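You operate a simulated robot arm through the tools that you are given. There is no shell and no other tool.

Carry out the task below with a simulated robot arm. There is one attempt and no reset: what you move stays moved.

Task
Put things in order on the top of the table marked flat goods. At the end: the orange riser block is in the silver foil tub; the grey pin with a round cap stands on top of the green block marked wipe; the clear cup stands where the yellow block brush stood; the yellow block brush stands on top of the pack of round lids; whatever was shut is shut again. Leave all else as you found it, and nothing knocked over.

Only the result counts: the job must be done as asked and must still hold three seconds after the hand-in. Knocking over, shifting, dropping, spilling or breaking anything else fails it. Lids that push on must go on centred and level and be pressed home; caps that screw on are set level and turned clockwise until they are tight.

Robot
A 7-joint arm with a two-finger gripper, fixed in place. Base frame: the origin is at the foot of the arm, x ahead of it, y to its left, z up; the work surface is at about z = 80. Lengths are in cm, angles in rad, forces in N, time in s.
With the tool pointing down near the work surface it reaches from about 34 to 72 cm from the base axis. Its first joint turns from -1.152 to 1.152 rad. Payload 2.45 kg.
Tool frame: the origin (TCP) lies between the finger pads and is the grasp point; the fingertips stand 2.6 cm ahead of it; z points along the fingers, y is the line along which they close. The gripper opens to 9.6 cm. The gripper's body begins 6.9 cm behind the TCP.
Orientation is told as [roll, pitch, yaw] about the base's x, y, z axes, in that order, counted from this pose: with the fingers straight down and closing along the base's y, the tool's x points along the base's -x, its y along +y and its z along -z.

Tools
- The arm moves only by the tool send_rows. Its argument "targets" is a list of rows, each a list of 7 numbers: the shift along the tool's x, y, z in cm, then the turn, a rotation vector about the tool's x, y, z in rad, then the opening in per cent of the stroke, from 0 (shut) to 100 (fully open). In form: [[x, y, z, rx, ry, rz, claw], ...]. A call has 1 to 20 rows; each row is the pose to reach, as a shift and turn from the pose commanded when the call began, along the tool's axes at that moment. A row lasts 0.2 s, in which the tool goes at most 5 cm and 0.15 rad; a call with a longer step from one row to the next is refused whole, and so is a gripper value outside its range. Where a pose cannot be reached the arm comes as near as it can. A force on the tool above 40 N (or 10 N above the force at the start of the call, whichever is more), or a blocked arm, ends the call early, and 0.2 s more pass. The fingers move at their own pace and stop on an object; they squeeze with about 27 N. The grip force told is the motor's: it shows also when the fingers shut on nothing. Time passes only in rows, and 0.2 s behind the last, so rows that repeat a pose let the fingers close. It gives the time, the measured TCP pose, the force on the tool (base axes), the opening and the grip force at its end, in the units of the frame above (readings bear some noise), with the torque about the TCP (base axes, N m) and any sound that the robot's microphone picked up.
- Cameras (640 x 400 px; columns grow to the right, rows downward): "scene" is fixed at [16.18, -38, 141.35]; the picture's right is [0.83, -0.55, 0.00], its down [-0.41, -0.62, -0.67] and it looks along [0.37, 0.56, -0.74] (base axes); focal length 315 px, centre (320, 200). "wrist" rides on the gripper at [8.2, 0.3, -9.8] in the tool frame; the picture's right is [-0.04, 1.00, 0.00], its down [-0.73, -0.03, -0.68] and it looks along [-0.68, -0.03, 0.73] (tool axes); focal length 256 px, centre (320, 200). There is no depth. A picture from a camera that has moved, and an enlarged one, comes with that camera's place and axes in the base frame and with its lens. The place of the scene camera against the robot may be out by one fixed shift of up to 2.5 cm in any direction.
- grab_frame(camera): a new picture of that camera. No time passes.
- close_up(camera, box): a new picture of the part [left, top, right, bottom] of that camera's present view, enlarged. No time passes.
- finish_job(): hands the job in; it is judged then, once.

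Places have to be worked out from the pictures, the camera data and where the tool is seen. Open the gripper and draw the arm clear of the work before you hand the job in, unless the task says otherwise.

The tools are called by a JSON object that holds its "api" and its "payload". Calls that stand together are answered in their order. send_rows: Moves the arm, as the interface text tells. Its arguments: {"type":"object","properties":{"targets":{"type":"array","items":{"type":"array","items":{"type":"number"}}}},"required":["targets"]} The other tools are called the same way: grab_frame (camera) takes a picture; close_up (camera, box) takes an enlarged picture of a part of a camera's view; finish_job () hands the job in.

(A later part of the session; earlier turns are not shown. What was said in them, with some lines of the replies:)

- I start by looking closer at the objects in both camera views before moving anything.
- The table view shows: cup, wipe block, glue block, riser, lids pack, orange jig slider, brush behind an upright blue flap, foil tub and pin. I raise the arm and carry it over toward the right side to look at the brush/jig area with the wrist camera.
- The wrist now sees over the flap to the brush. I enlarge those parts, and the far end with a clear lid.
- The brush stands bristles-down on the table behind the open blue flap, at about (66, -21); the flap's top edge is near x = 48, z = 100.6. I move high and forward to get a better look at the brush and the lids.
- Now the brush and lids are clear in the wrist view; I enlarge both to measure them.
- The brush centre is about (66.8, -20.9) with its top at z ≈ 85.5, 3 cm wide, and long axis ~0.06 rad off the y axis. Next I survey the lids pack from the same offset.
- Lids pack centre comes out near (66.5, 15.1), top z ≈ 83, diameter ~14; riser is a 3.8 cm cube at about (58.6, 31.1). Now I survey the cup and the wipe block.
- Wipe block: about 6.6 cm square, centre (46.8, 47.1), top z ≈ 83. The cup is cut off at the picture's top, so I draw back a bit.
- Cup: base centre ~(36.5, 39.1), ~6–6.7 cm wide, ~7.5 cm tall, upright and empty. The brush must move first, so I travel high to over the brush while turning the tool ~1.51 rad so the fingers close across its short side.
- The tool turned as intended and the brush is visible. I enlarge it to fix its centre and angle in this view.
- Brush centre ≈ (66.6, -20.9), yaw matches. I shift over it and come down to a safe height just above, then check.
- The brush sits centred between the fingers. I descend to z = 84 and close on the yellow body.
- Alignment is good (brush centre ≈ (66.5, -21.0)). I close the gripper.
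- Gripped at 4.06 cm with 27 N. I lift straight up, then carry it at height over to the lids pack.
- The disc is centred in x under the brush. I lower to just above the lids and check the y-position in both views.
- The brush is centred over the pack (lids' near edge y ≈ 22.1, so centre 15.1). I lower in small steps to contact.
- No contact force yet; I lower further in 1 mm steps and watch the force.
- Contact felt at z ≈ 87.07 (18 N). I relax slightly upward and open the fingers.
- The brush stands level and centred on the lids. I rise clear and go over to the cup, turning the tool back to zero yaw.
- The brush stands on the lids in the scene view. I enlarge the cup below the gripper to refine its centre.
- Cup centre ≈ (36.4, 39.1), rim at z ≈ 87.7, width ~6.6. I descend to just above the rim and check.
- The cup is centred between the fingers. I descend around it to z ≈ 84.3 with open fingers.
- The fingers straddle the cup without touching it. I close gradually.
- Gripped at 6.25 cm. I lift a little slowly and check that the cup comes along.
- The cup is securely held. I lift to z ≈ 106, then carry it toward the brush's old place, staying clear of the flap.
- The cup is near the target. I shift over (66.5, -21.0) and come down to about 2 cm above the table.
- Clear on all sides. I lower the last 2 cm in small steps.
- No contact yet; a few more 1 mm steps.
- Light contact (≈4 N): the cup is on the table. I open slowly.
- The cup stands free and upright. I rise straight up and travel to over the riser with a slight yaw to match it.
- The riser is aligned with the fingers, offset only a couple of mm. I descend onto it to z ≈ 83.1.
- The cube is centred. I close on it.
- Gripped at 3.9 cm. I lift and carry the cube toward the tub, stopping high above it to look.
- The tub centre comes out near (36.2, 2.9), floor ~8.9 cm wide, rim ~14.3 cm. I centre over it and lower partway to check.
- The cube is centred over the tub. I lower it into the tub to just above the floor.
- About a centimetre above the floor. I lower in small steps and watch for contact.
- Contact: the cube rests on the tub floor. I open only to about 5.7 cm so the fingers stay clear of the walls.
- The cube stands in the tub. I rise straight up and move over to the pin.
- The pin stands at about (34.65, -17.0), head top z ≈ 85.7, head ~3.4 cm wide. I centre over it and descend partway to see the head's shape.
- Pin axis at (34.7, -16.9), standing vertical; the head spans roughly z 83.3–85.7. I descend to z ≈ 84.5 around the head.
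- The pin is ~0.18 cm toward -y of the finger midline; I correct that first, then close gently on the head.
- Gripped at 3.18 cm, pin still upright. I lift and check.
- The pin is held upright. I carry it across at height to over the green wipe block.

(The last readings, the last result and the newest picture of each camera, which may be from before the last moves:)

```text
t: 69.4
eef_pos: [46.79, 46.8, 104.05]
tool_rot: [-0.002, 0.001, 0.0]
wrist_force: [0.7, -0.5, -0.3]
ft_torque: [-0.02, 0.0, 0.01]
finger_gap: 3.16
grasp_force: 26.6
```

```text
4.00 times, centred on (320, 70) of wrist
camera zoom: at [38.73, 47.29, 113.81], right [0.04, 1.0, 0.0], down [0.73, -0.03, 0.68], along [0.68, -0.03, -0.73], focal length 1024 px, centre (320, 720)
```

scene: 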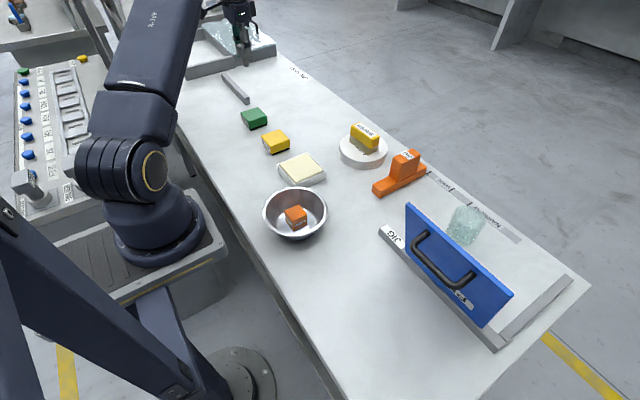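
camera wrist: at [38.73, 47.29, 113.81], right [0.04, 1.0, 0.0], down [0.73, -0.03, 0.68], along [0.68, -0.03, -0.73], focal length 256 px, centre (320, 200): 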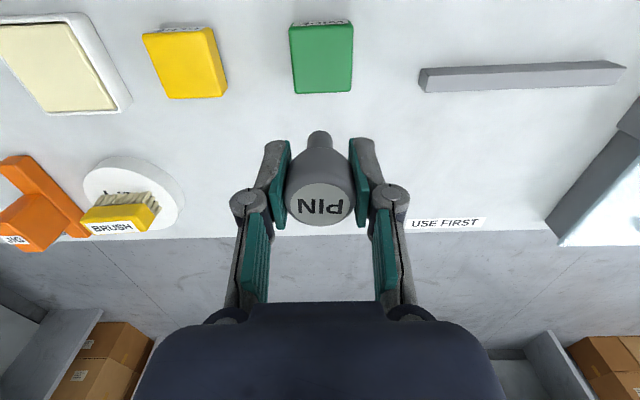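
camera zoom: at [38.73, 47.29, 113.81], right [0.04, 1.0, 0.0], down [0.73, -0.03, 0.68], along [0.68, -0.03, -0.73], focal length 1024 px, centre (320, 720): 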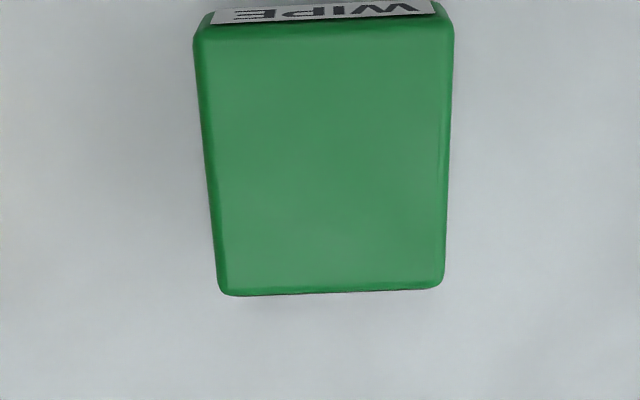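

The wipe block's top centre is at (46.8, 47.1), almost exactly below. I lower to about 2 cm above it.

{"api": "send_rows", "payload": {"targets": [[0.05, 0.2, 3, 0, 0, 0, 20], [0.05, 0.2, 7, 0, 0, 0, 20], [0.05, 0.2, 10.5, 0, 0, 0, 20], [0.05, 0.2, 13, 0, 0, 0, 20], [0.05, 0.2, 14.5, 0, 0, 0, 20], [0.05, 0.2, 14.5, 0, 0, 0, 20]]}}

{"api": "grab_frame", "payload": {"camera": "wrist"}}

{"api": "close_up", "payload": {"camera": "scene", "box": [200, 60, 310, 150]}}

```text
t: 70.8
eef_pos: [46.85, 47.06, 89.61]
tool_rot: [-0.001, 0.002, -0.001]
wrist_force: [-0.7, 0.8, 0.2]
ft_torque: [0.01, 0.01, 0.0]
finger_gap: 3.17
grasp_force: 27.2
```

```text
taken
camera wrist: at [38.74, 47.57, 99.37], right [0.04, 1.0, 0.0], down [0.73, -0.03, 0.68], along [0.68, -0.03, -0.73], focal length 256 px, centre (320, 200)
```

wrist: 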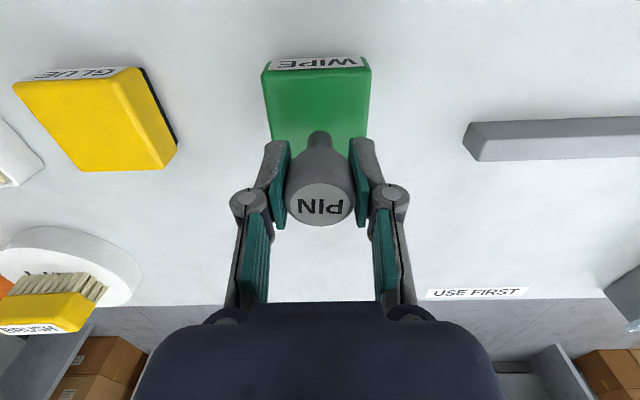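

```text
4.44 times, centred on (255, 105) of scene
camera zoom: at [16.18, -38.0, 141.35], right [0.83, -0.55, 0.0], down [-0.41, -0.62, -0.67], along [0.37, 0.56, -0.74], focal length 1399 px, centre (609, 622)
```

zoom: 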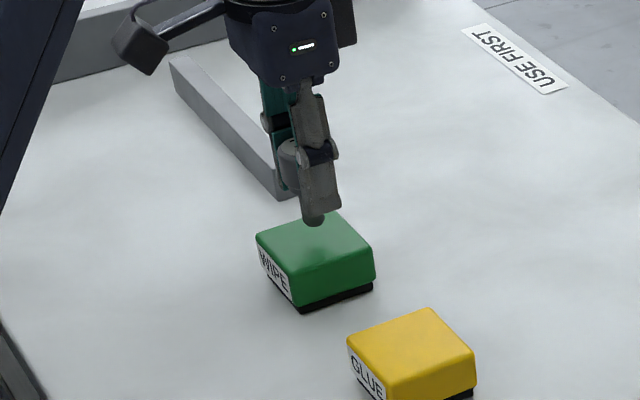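

Well aligned. I lower slowly to contact.

{"api": "send_rows", "payload": {"targets": [[0, 0, 0.7, 0, 0, 0, 20], [0, 0, 1.2, 0, 0, 0, 20], [0, 0, 1.5, 0, 0, 0, 20], [0, 0, 1.7, 0, 0, 0, 20], [0, 0, 1.7, 0, 0, 0, 20]]}}

{"api": "close_up", "payload": {"camera": "scene", "box": [220, 80, 290, 140]}}

{"api": "grab_frame", "payload": {"camera": "wrist"}}

```text
t: 72.0
eef_pos: [46.94, 47.07, 88.07]
tool_rot: [0.003, -0.003, 0.0]
wrist_force: [1.5, -2.4, 22.9]
ft_torque: [-0.08, -0.08, 0.07]
finger_gap: 3.18
grasp_force: 27.2
```

```text
6.67 times, centred on (255, 110) of scene
camera zoom: at [16.15, -38.05, 141.34], right [0.83, -0.55, 0.0], down [-0.41, -0.62, -0.67], along [0.37, 0.56, -0.74], focal length 2099 px, centre (753, 800)
```

zoom: 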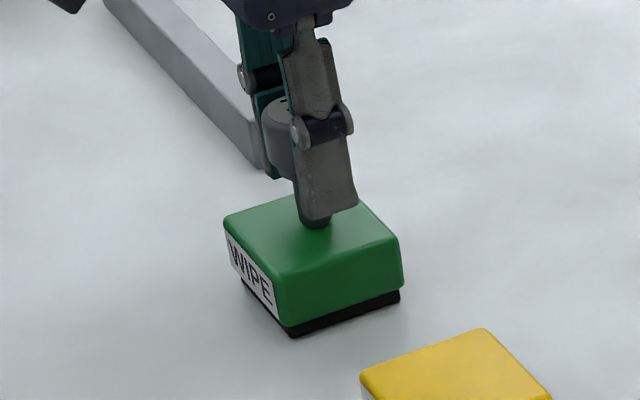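

```text
taken
camera wrist: at [38.77, 47.55, 97.89], right [0.04, 1.0, 0.0], down [0.73, -0.03, 0.68], along [0.68, -0.02, -0.73], focal length 256 px, centre (320, 200)
```

wrist: 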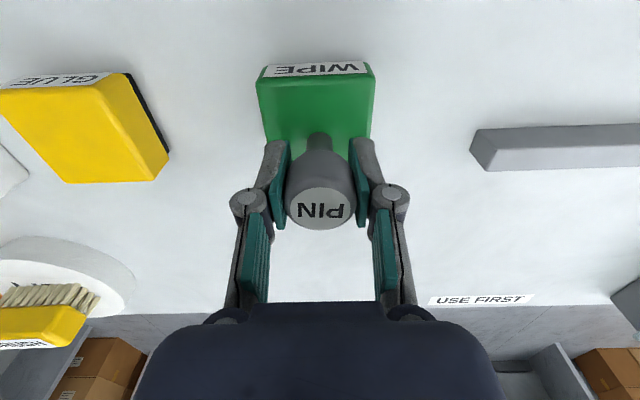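

Contact at z ≈ 88.07 with 23 N. I back off ~1.5 mm to relieve the push and check the force.

{"api": "send_rows", "payload": {"targets": [[0, 0, -0.08, 0, 0, 0, 20], [0, 0, -0.14, 0, 0, 0, 20], [0, 0, -0.14, 0, 0, 0, 20]]}}

{"api": "close_up", "payload": {"camera": "scene", "box": [220, 80, 290, 140]}}

```text
t: 72.8
eef_pos: [46.89, 47.13, 88.01]
tool_rot: [0.002, -0.001, 0.0]
wrist_force: [5.7, 0.3, 15.1]
ft_torque: [0.03, -0.27, 0.01]
finger_gap: 3.16
grasp_force: 26.5
```

```text
6.67 times, centred on (255, 110) of scene
camera zoom: at [16.17, -38.03, 141.34], right [0.83, -0.55, 0.0], down [-0.41, -0.62, -0.67], along [0.37, 0.56, -0.74], focal length 2099 px, centre (753, 800)
```

zoom: 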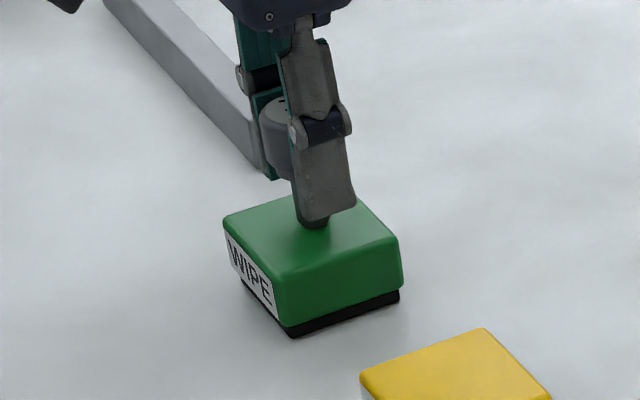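

Still 15 N upward with some sideways force; I raise another ~1 mm in tiny steps and let it settle.

{"api": "send_rows", "payload": {"targets": [[0, 0, -0.05, 0, 0, 0, 20], [0, 0, -0.1, 0, 0, 0, 20], [0, 0, -0.1, 0, 0, 0, 20], [0, 0, -0.1, 0, 0, 0, 20]]}}

{"api": "grab_frame", "payload": {"camera": "wrist"}}

```text
t: 73.8
eef_pos: [46.71, 47.14, 88.12]
tool_rot: [-0.001, 0.001, 0.001]
wrist_force: [0.2, 2.0, 4.3]
ft_torque: [0.04, -0.02, 0.02]
finger_gap: 3.16
grasp_force: 26.6
```

```text
taken
camera wrist: at [38.6, 47.56, 97.92], right [0.04, 1.0, 0.0], down [0.74, -0.03, 0.68], along [0.68, -0.03, -0.74], focal length 256 px, centre (320, 200)
```

wrist: 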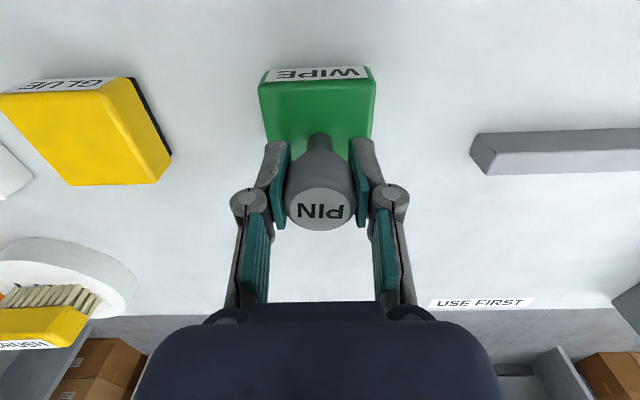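

Force is down to ~4 N with no side load. I check that the pin is vertical before releasing.

{"api": "close_up", "payload": {"camera": "wrist", "box": [240, 60, 400, 240]}}

{"api": "close_up", "payload": {"camera": "scene", "box": [230, 85, 280, 130]}}

```text
2.22 times, centred on (320, 150) of wrist
camera zoom: at [38.6, 47.56, 97.92], right [0.04, 1.0, 0.0], down [0.74, -0.03, 0.68], along [0.68, -0.03, -0.74], focal length 569 px, centre (320, 311)
```

zoom: 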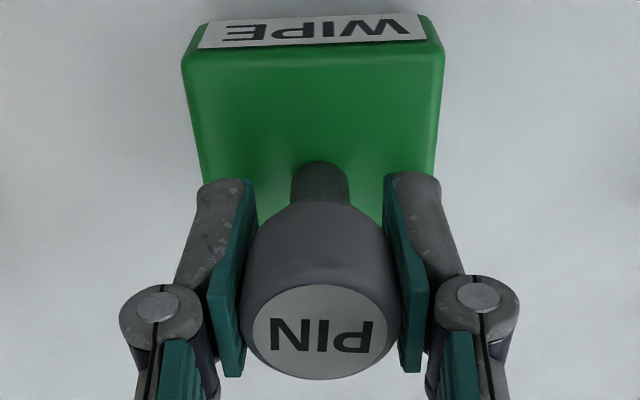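

```text
8.89 times, centred on (255, 108) of scene
camera zoom: at [16.18, -38.01, 141.35], right [0.83, -0.55, 0.0], down [-0.41, -0.62, -0.67], along [0.37, 0.56, -0.74], focal length 2799 px, centre (898, 1022)
```

zoom: 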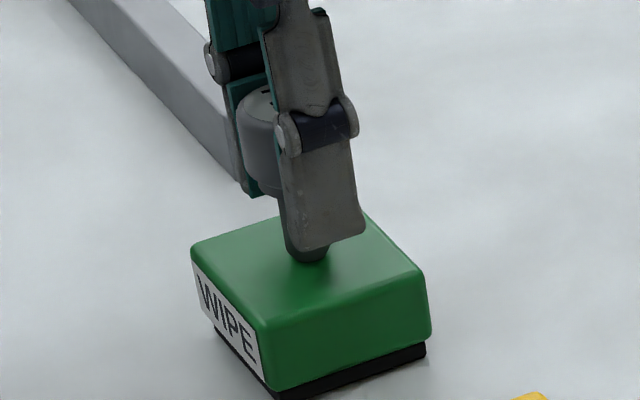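

The pin looks vertical (it slid ~0.5 cm up in the grip on contact, label aspect unchanged) and stands centred on the block. I release gradually.

{"api": "send_rows", "payload": {"targets": [[0, 0, -0.03, 0, 0, 0, 31], [0, 0, -0.03, 0, 0, 0, 35], [0, 0, -0.03, 0, 0, 0, 40], [0, 0, -0.03, 0, 0, 0, 55], [0, 0, -0.03, 0, 0, 0, 75], [0, 0, -0.03, 0, 0, 0, 90], [0, 0, -0.03, 0, 0, 0, 90]]}}

{"api": "grab_frame", "payload": {"camera": "wrist"}}

{"api": "close_up", "payload": {"camera": "scene", "box": [220, 80, 290, 140]}}

```text
t: 75.4
eef_pos: [46.76, 47.06, 88.2]
tool_rot: [0.0, 0.0, -0.001]
wrist_force: [-0.1, -0.4, -0.1]
ft_torque: [-0.01, -0.04, -0.02]
finger_gap: 8.65
grasp_force: 0.0
```

```text
taken
camera wrist: at [38.69, 47.55, 98.01], right [0.04, 1.0, 0.0], down [0.73, -0.03, 0.68], along [0.68, -0.03, -0.73], focal length 256 px, centre (320, 200)
```

wrist: 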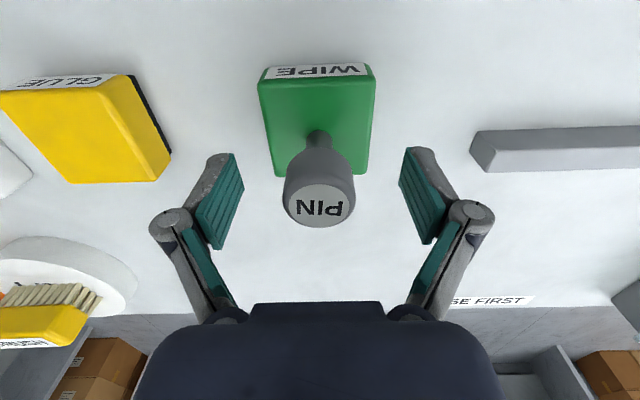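

```text
6.67 times, centred on (255, 110) of scene
camera zoom: at [16.18, -38.0, 141.35], right [0.83, -0.55, 0.0], down [-0.41, -0.62, -0.67], along [0.37, 0.56, -0.74], focal length 2099 px, centre (753, 800)
```

zoom: 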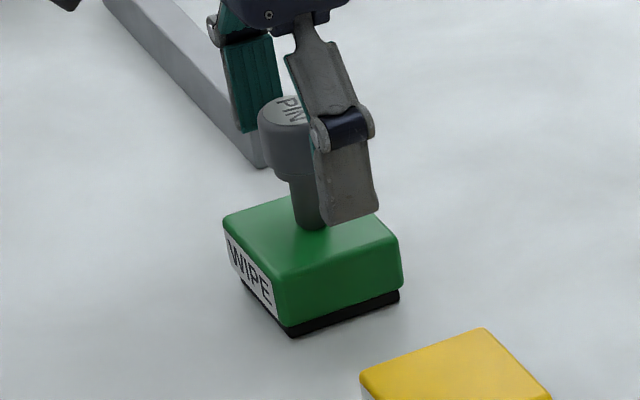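

The pin stands upright in the middle of the block. I rise straight up and retreat to the starting area.

{"api": "send_rows", "payload": {"targets": [[0, 0, -1, 0, 0, 0, 90], [0, 0, -3, 0, 0, 0, 100], [0, 0, -6, 0, 0, 0, 100], [0, 0, -10, 0, 0, 0, 100], [0, 0, -14, 0, 0, 0, 100], [0, 0, -18, 0, 0, 0, 100], [1.5, -4, -18, 0, 0, 0, 100], [3, -8, -18, 0, 0, 0, 100], [4.5, -12, -18, 0, 0, 0, 100], [6, -16, -18, 0, 0, 0, 100], [7.5, -20, -18, 0, 0, 0, 100], [9, -24, -18, 0, 0, 0, 100], [10.5, -28, -18, 0, 0, 0, 100], [12, -32, -18, 0, 0, 0, 100], [13.5, -34.5, -18, 0, 0, 0, 100], [13.5, -34.5, -18, 0, 0, 0, 100]]}}

{"api": "grab_frame", "payload": {"camera": "scene"}}

{"api": "grab_frame", "payload": {"camera": "wrist"}}

{"api": "close_up", "payload": {"camera": "scene", "box": [200, 80, 360, 180]}}

{"api": "close_up", "payload": {"camera": "scene", "box": [320, 110, 480, 210]}}

{"api": "close_up", "payload": {"camera": "scene", "box": [360, 180, 600, 350]}}

{"api": "close_up", "payload": {"camera": "scene", "box": [240, 170, 400, 300]}}

```text
t: 78.8
eef_pos: [33.29, 12.62, 106.21]
tool_rot: [0.0, -0.001, 0.001]
wrist_force: [0.2, 1.0, 0.6]
ft_torque: [0.0, -0.01, -0.01]
finger_gap: 9.58
grasp_force: 0.1
```

```text
taken
```

scene: 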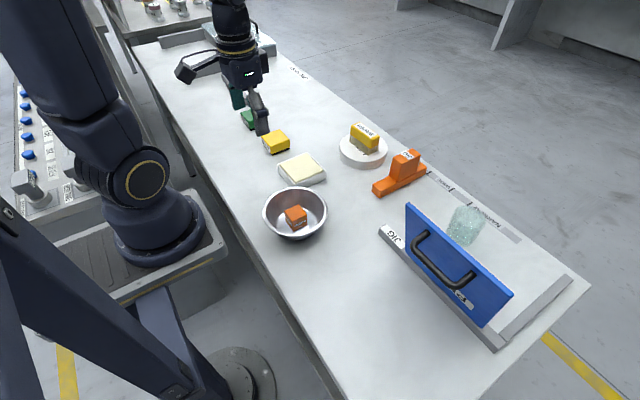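

```text
taken
camera wrist: at [25.14, 13.01, 116.04], right [0.04, 1.0, 0.0], down [0.73, -0.03, 0.68], along [0.68, -0.03, -0.73], focal length 256 px, centre (320, 200)
```

wrist: 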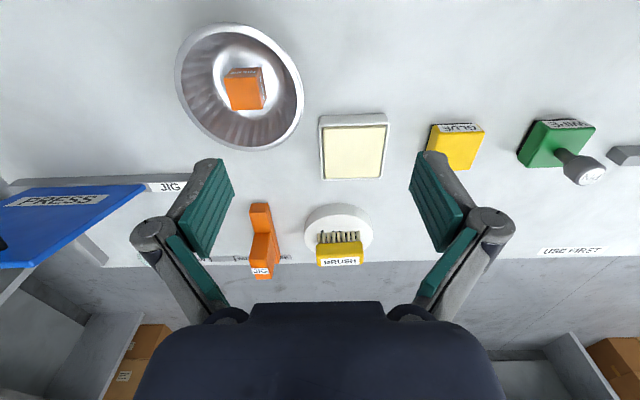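

```text
4.00 times, centred on (280, 130) of scene
camera zoom: at [16.18, -38.01, 141.35], right [0.83, -0.55, 0.0], down [-0.41, -0.62, -0.67], along [0.37, 0.56, -0.74], focal length 1259 px, centre (480, 480)
```

zoom: 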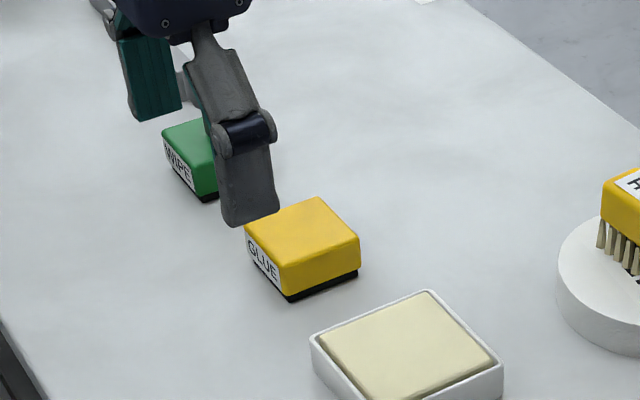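

```text
4.00 times, centred on (400, 160) of scene
camera zoom: at [16.18, -38.01, 141.35], right [0.83, -0.55, 0.0], down [-0.41, -0.62, -0.67], along [0.37, 0.56, -0.74], focal length 1259 px, centre (0, 360)
```

zoom: 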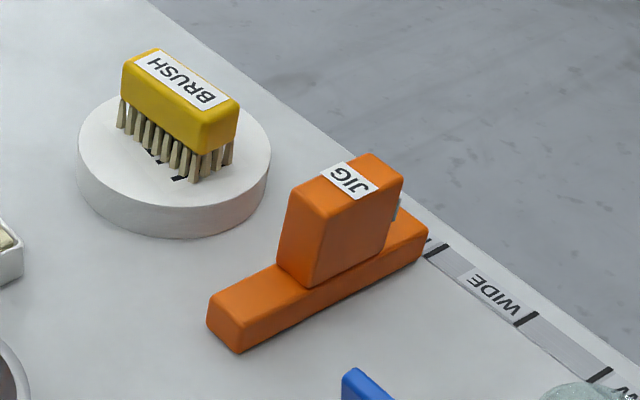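

```text
2.35 times, centred on (480, 265) of scene
camera zoom: at [16.18, -38.01, 141.35], right [0.83, -0.55, 0.0], down [-0.41, -0.62, -0.67], along [0.37, 0.56, -0.74], focal length 741 px, centre (-56, 47)
```

zoom: 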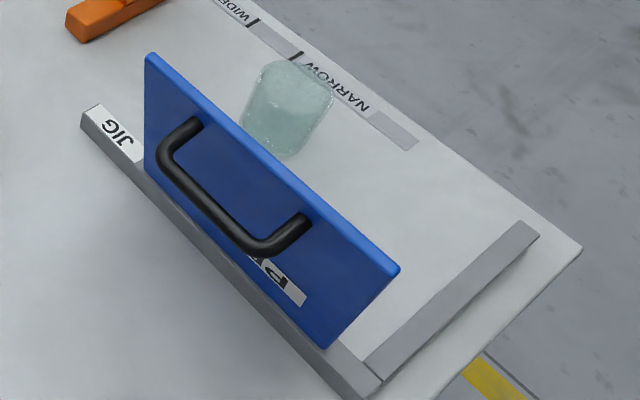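

```text
3.08 times, centred on (320, 235) of scene
camera zoom: at [16.18, -38.01, 141.35], right [0.83, -0.55, 0.0], down [-0.41, -0.62, -0.67], along [0.37, 0.56, -0.74], focal length 969 px, centre (320, 92)
```

zoom: 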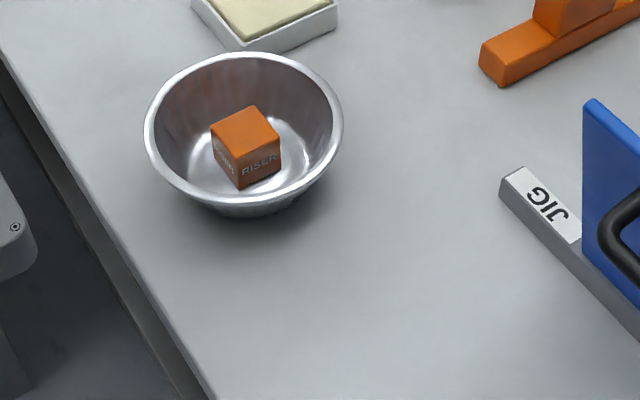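

Everything else is unmoved compared with the first pictures. I take one last look at the pin and the cup before handing in.

{"api": "close_up", "payload": {"camera": "wrist", "box": [480, 90, 640, 210]}}

{"api": "close_up", "payload": {"camera": "scene", "box": [430, 190, 510, 260]}}

```text
3.33 times, centred on (560, 150) of wrist
camera zoom: at [25.14, 13.01, 116.04], right [0.04, 1.0, 0.0], down [0.73, -0.03, 0.68], along [0.68, -0.03, -0.73], focal length 853 px, centre (-480, 367)
```

zoom: 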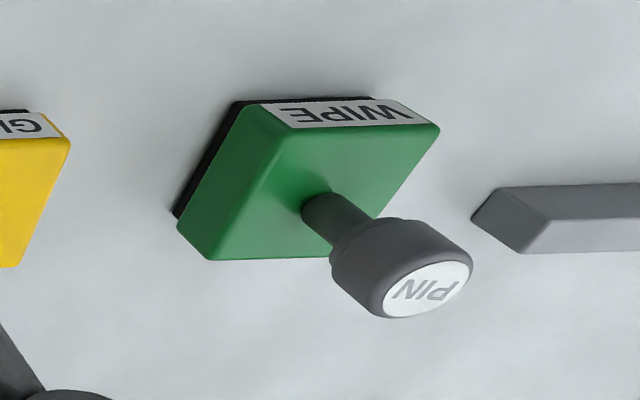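

```text
5.71 times, centred on (470, 225) of scene
camera zoom: at [16.18, -38.01, 141.35], right [0.83, -0.55, 0.0], down [-0.41, -0.62, -0.67], along [0.37, 0.56, -0.74], focal length 1799 px, centre (-537, 57)
```

zoom: 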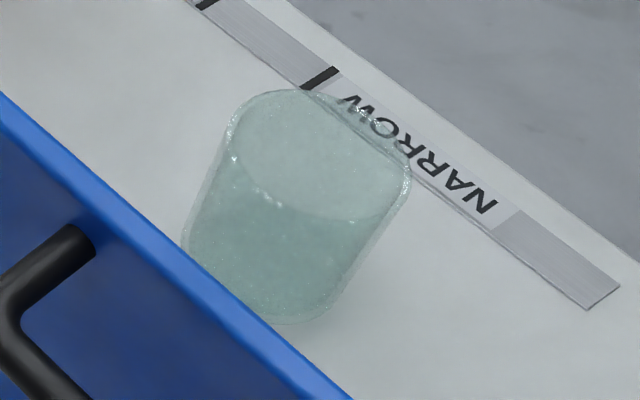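

The pin stands on the wipe block and the cup is upright where the brush stood. The brush is on the lids and the riser is in the tub. Nothing was opened, the gripper is open and the arm is clear, so I hand the job in.

{"api": "finish_job", "payload": {}}

```text
The job is handed in.
```

I carried out all four moves and handed the job in. I haven't been told how it was judged. The last pictures showed:

- **Riser block:** the orange block sits on the floor of the silver foil tub.
- **Pin:** the grey pin stands upright near the middle of the green block marked wipe. It slid about half a centimetre in the grip on contact, but stayed vertical.
- **Brush:** the yellow block brush stands on its bristles, centred on the pack of round lids.
- **Clear cup:** it stands upright where the brush stood, within about 1–2 mm by my measurements.

Nothing was opened, so there was nothing to shut again. The blue flap marked press was already open, and I left it that way. Everything else I could compare with the first pictures looked unmoved, and nothing was knocked over. I did not look closely at the clear-lidded box at the far end again, but the arm never worked near it.
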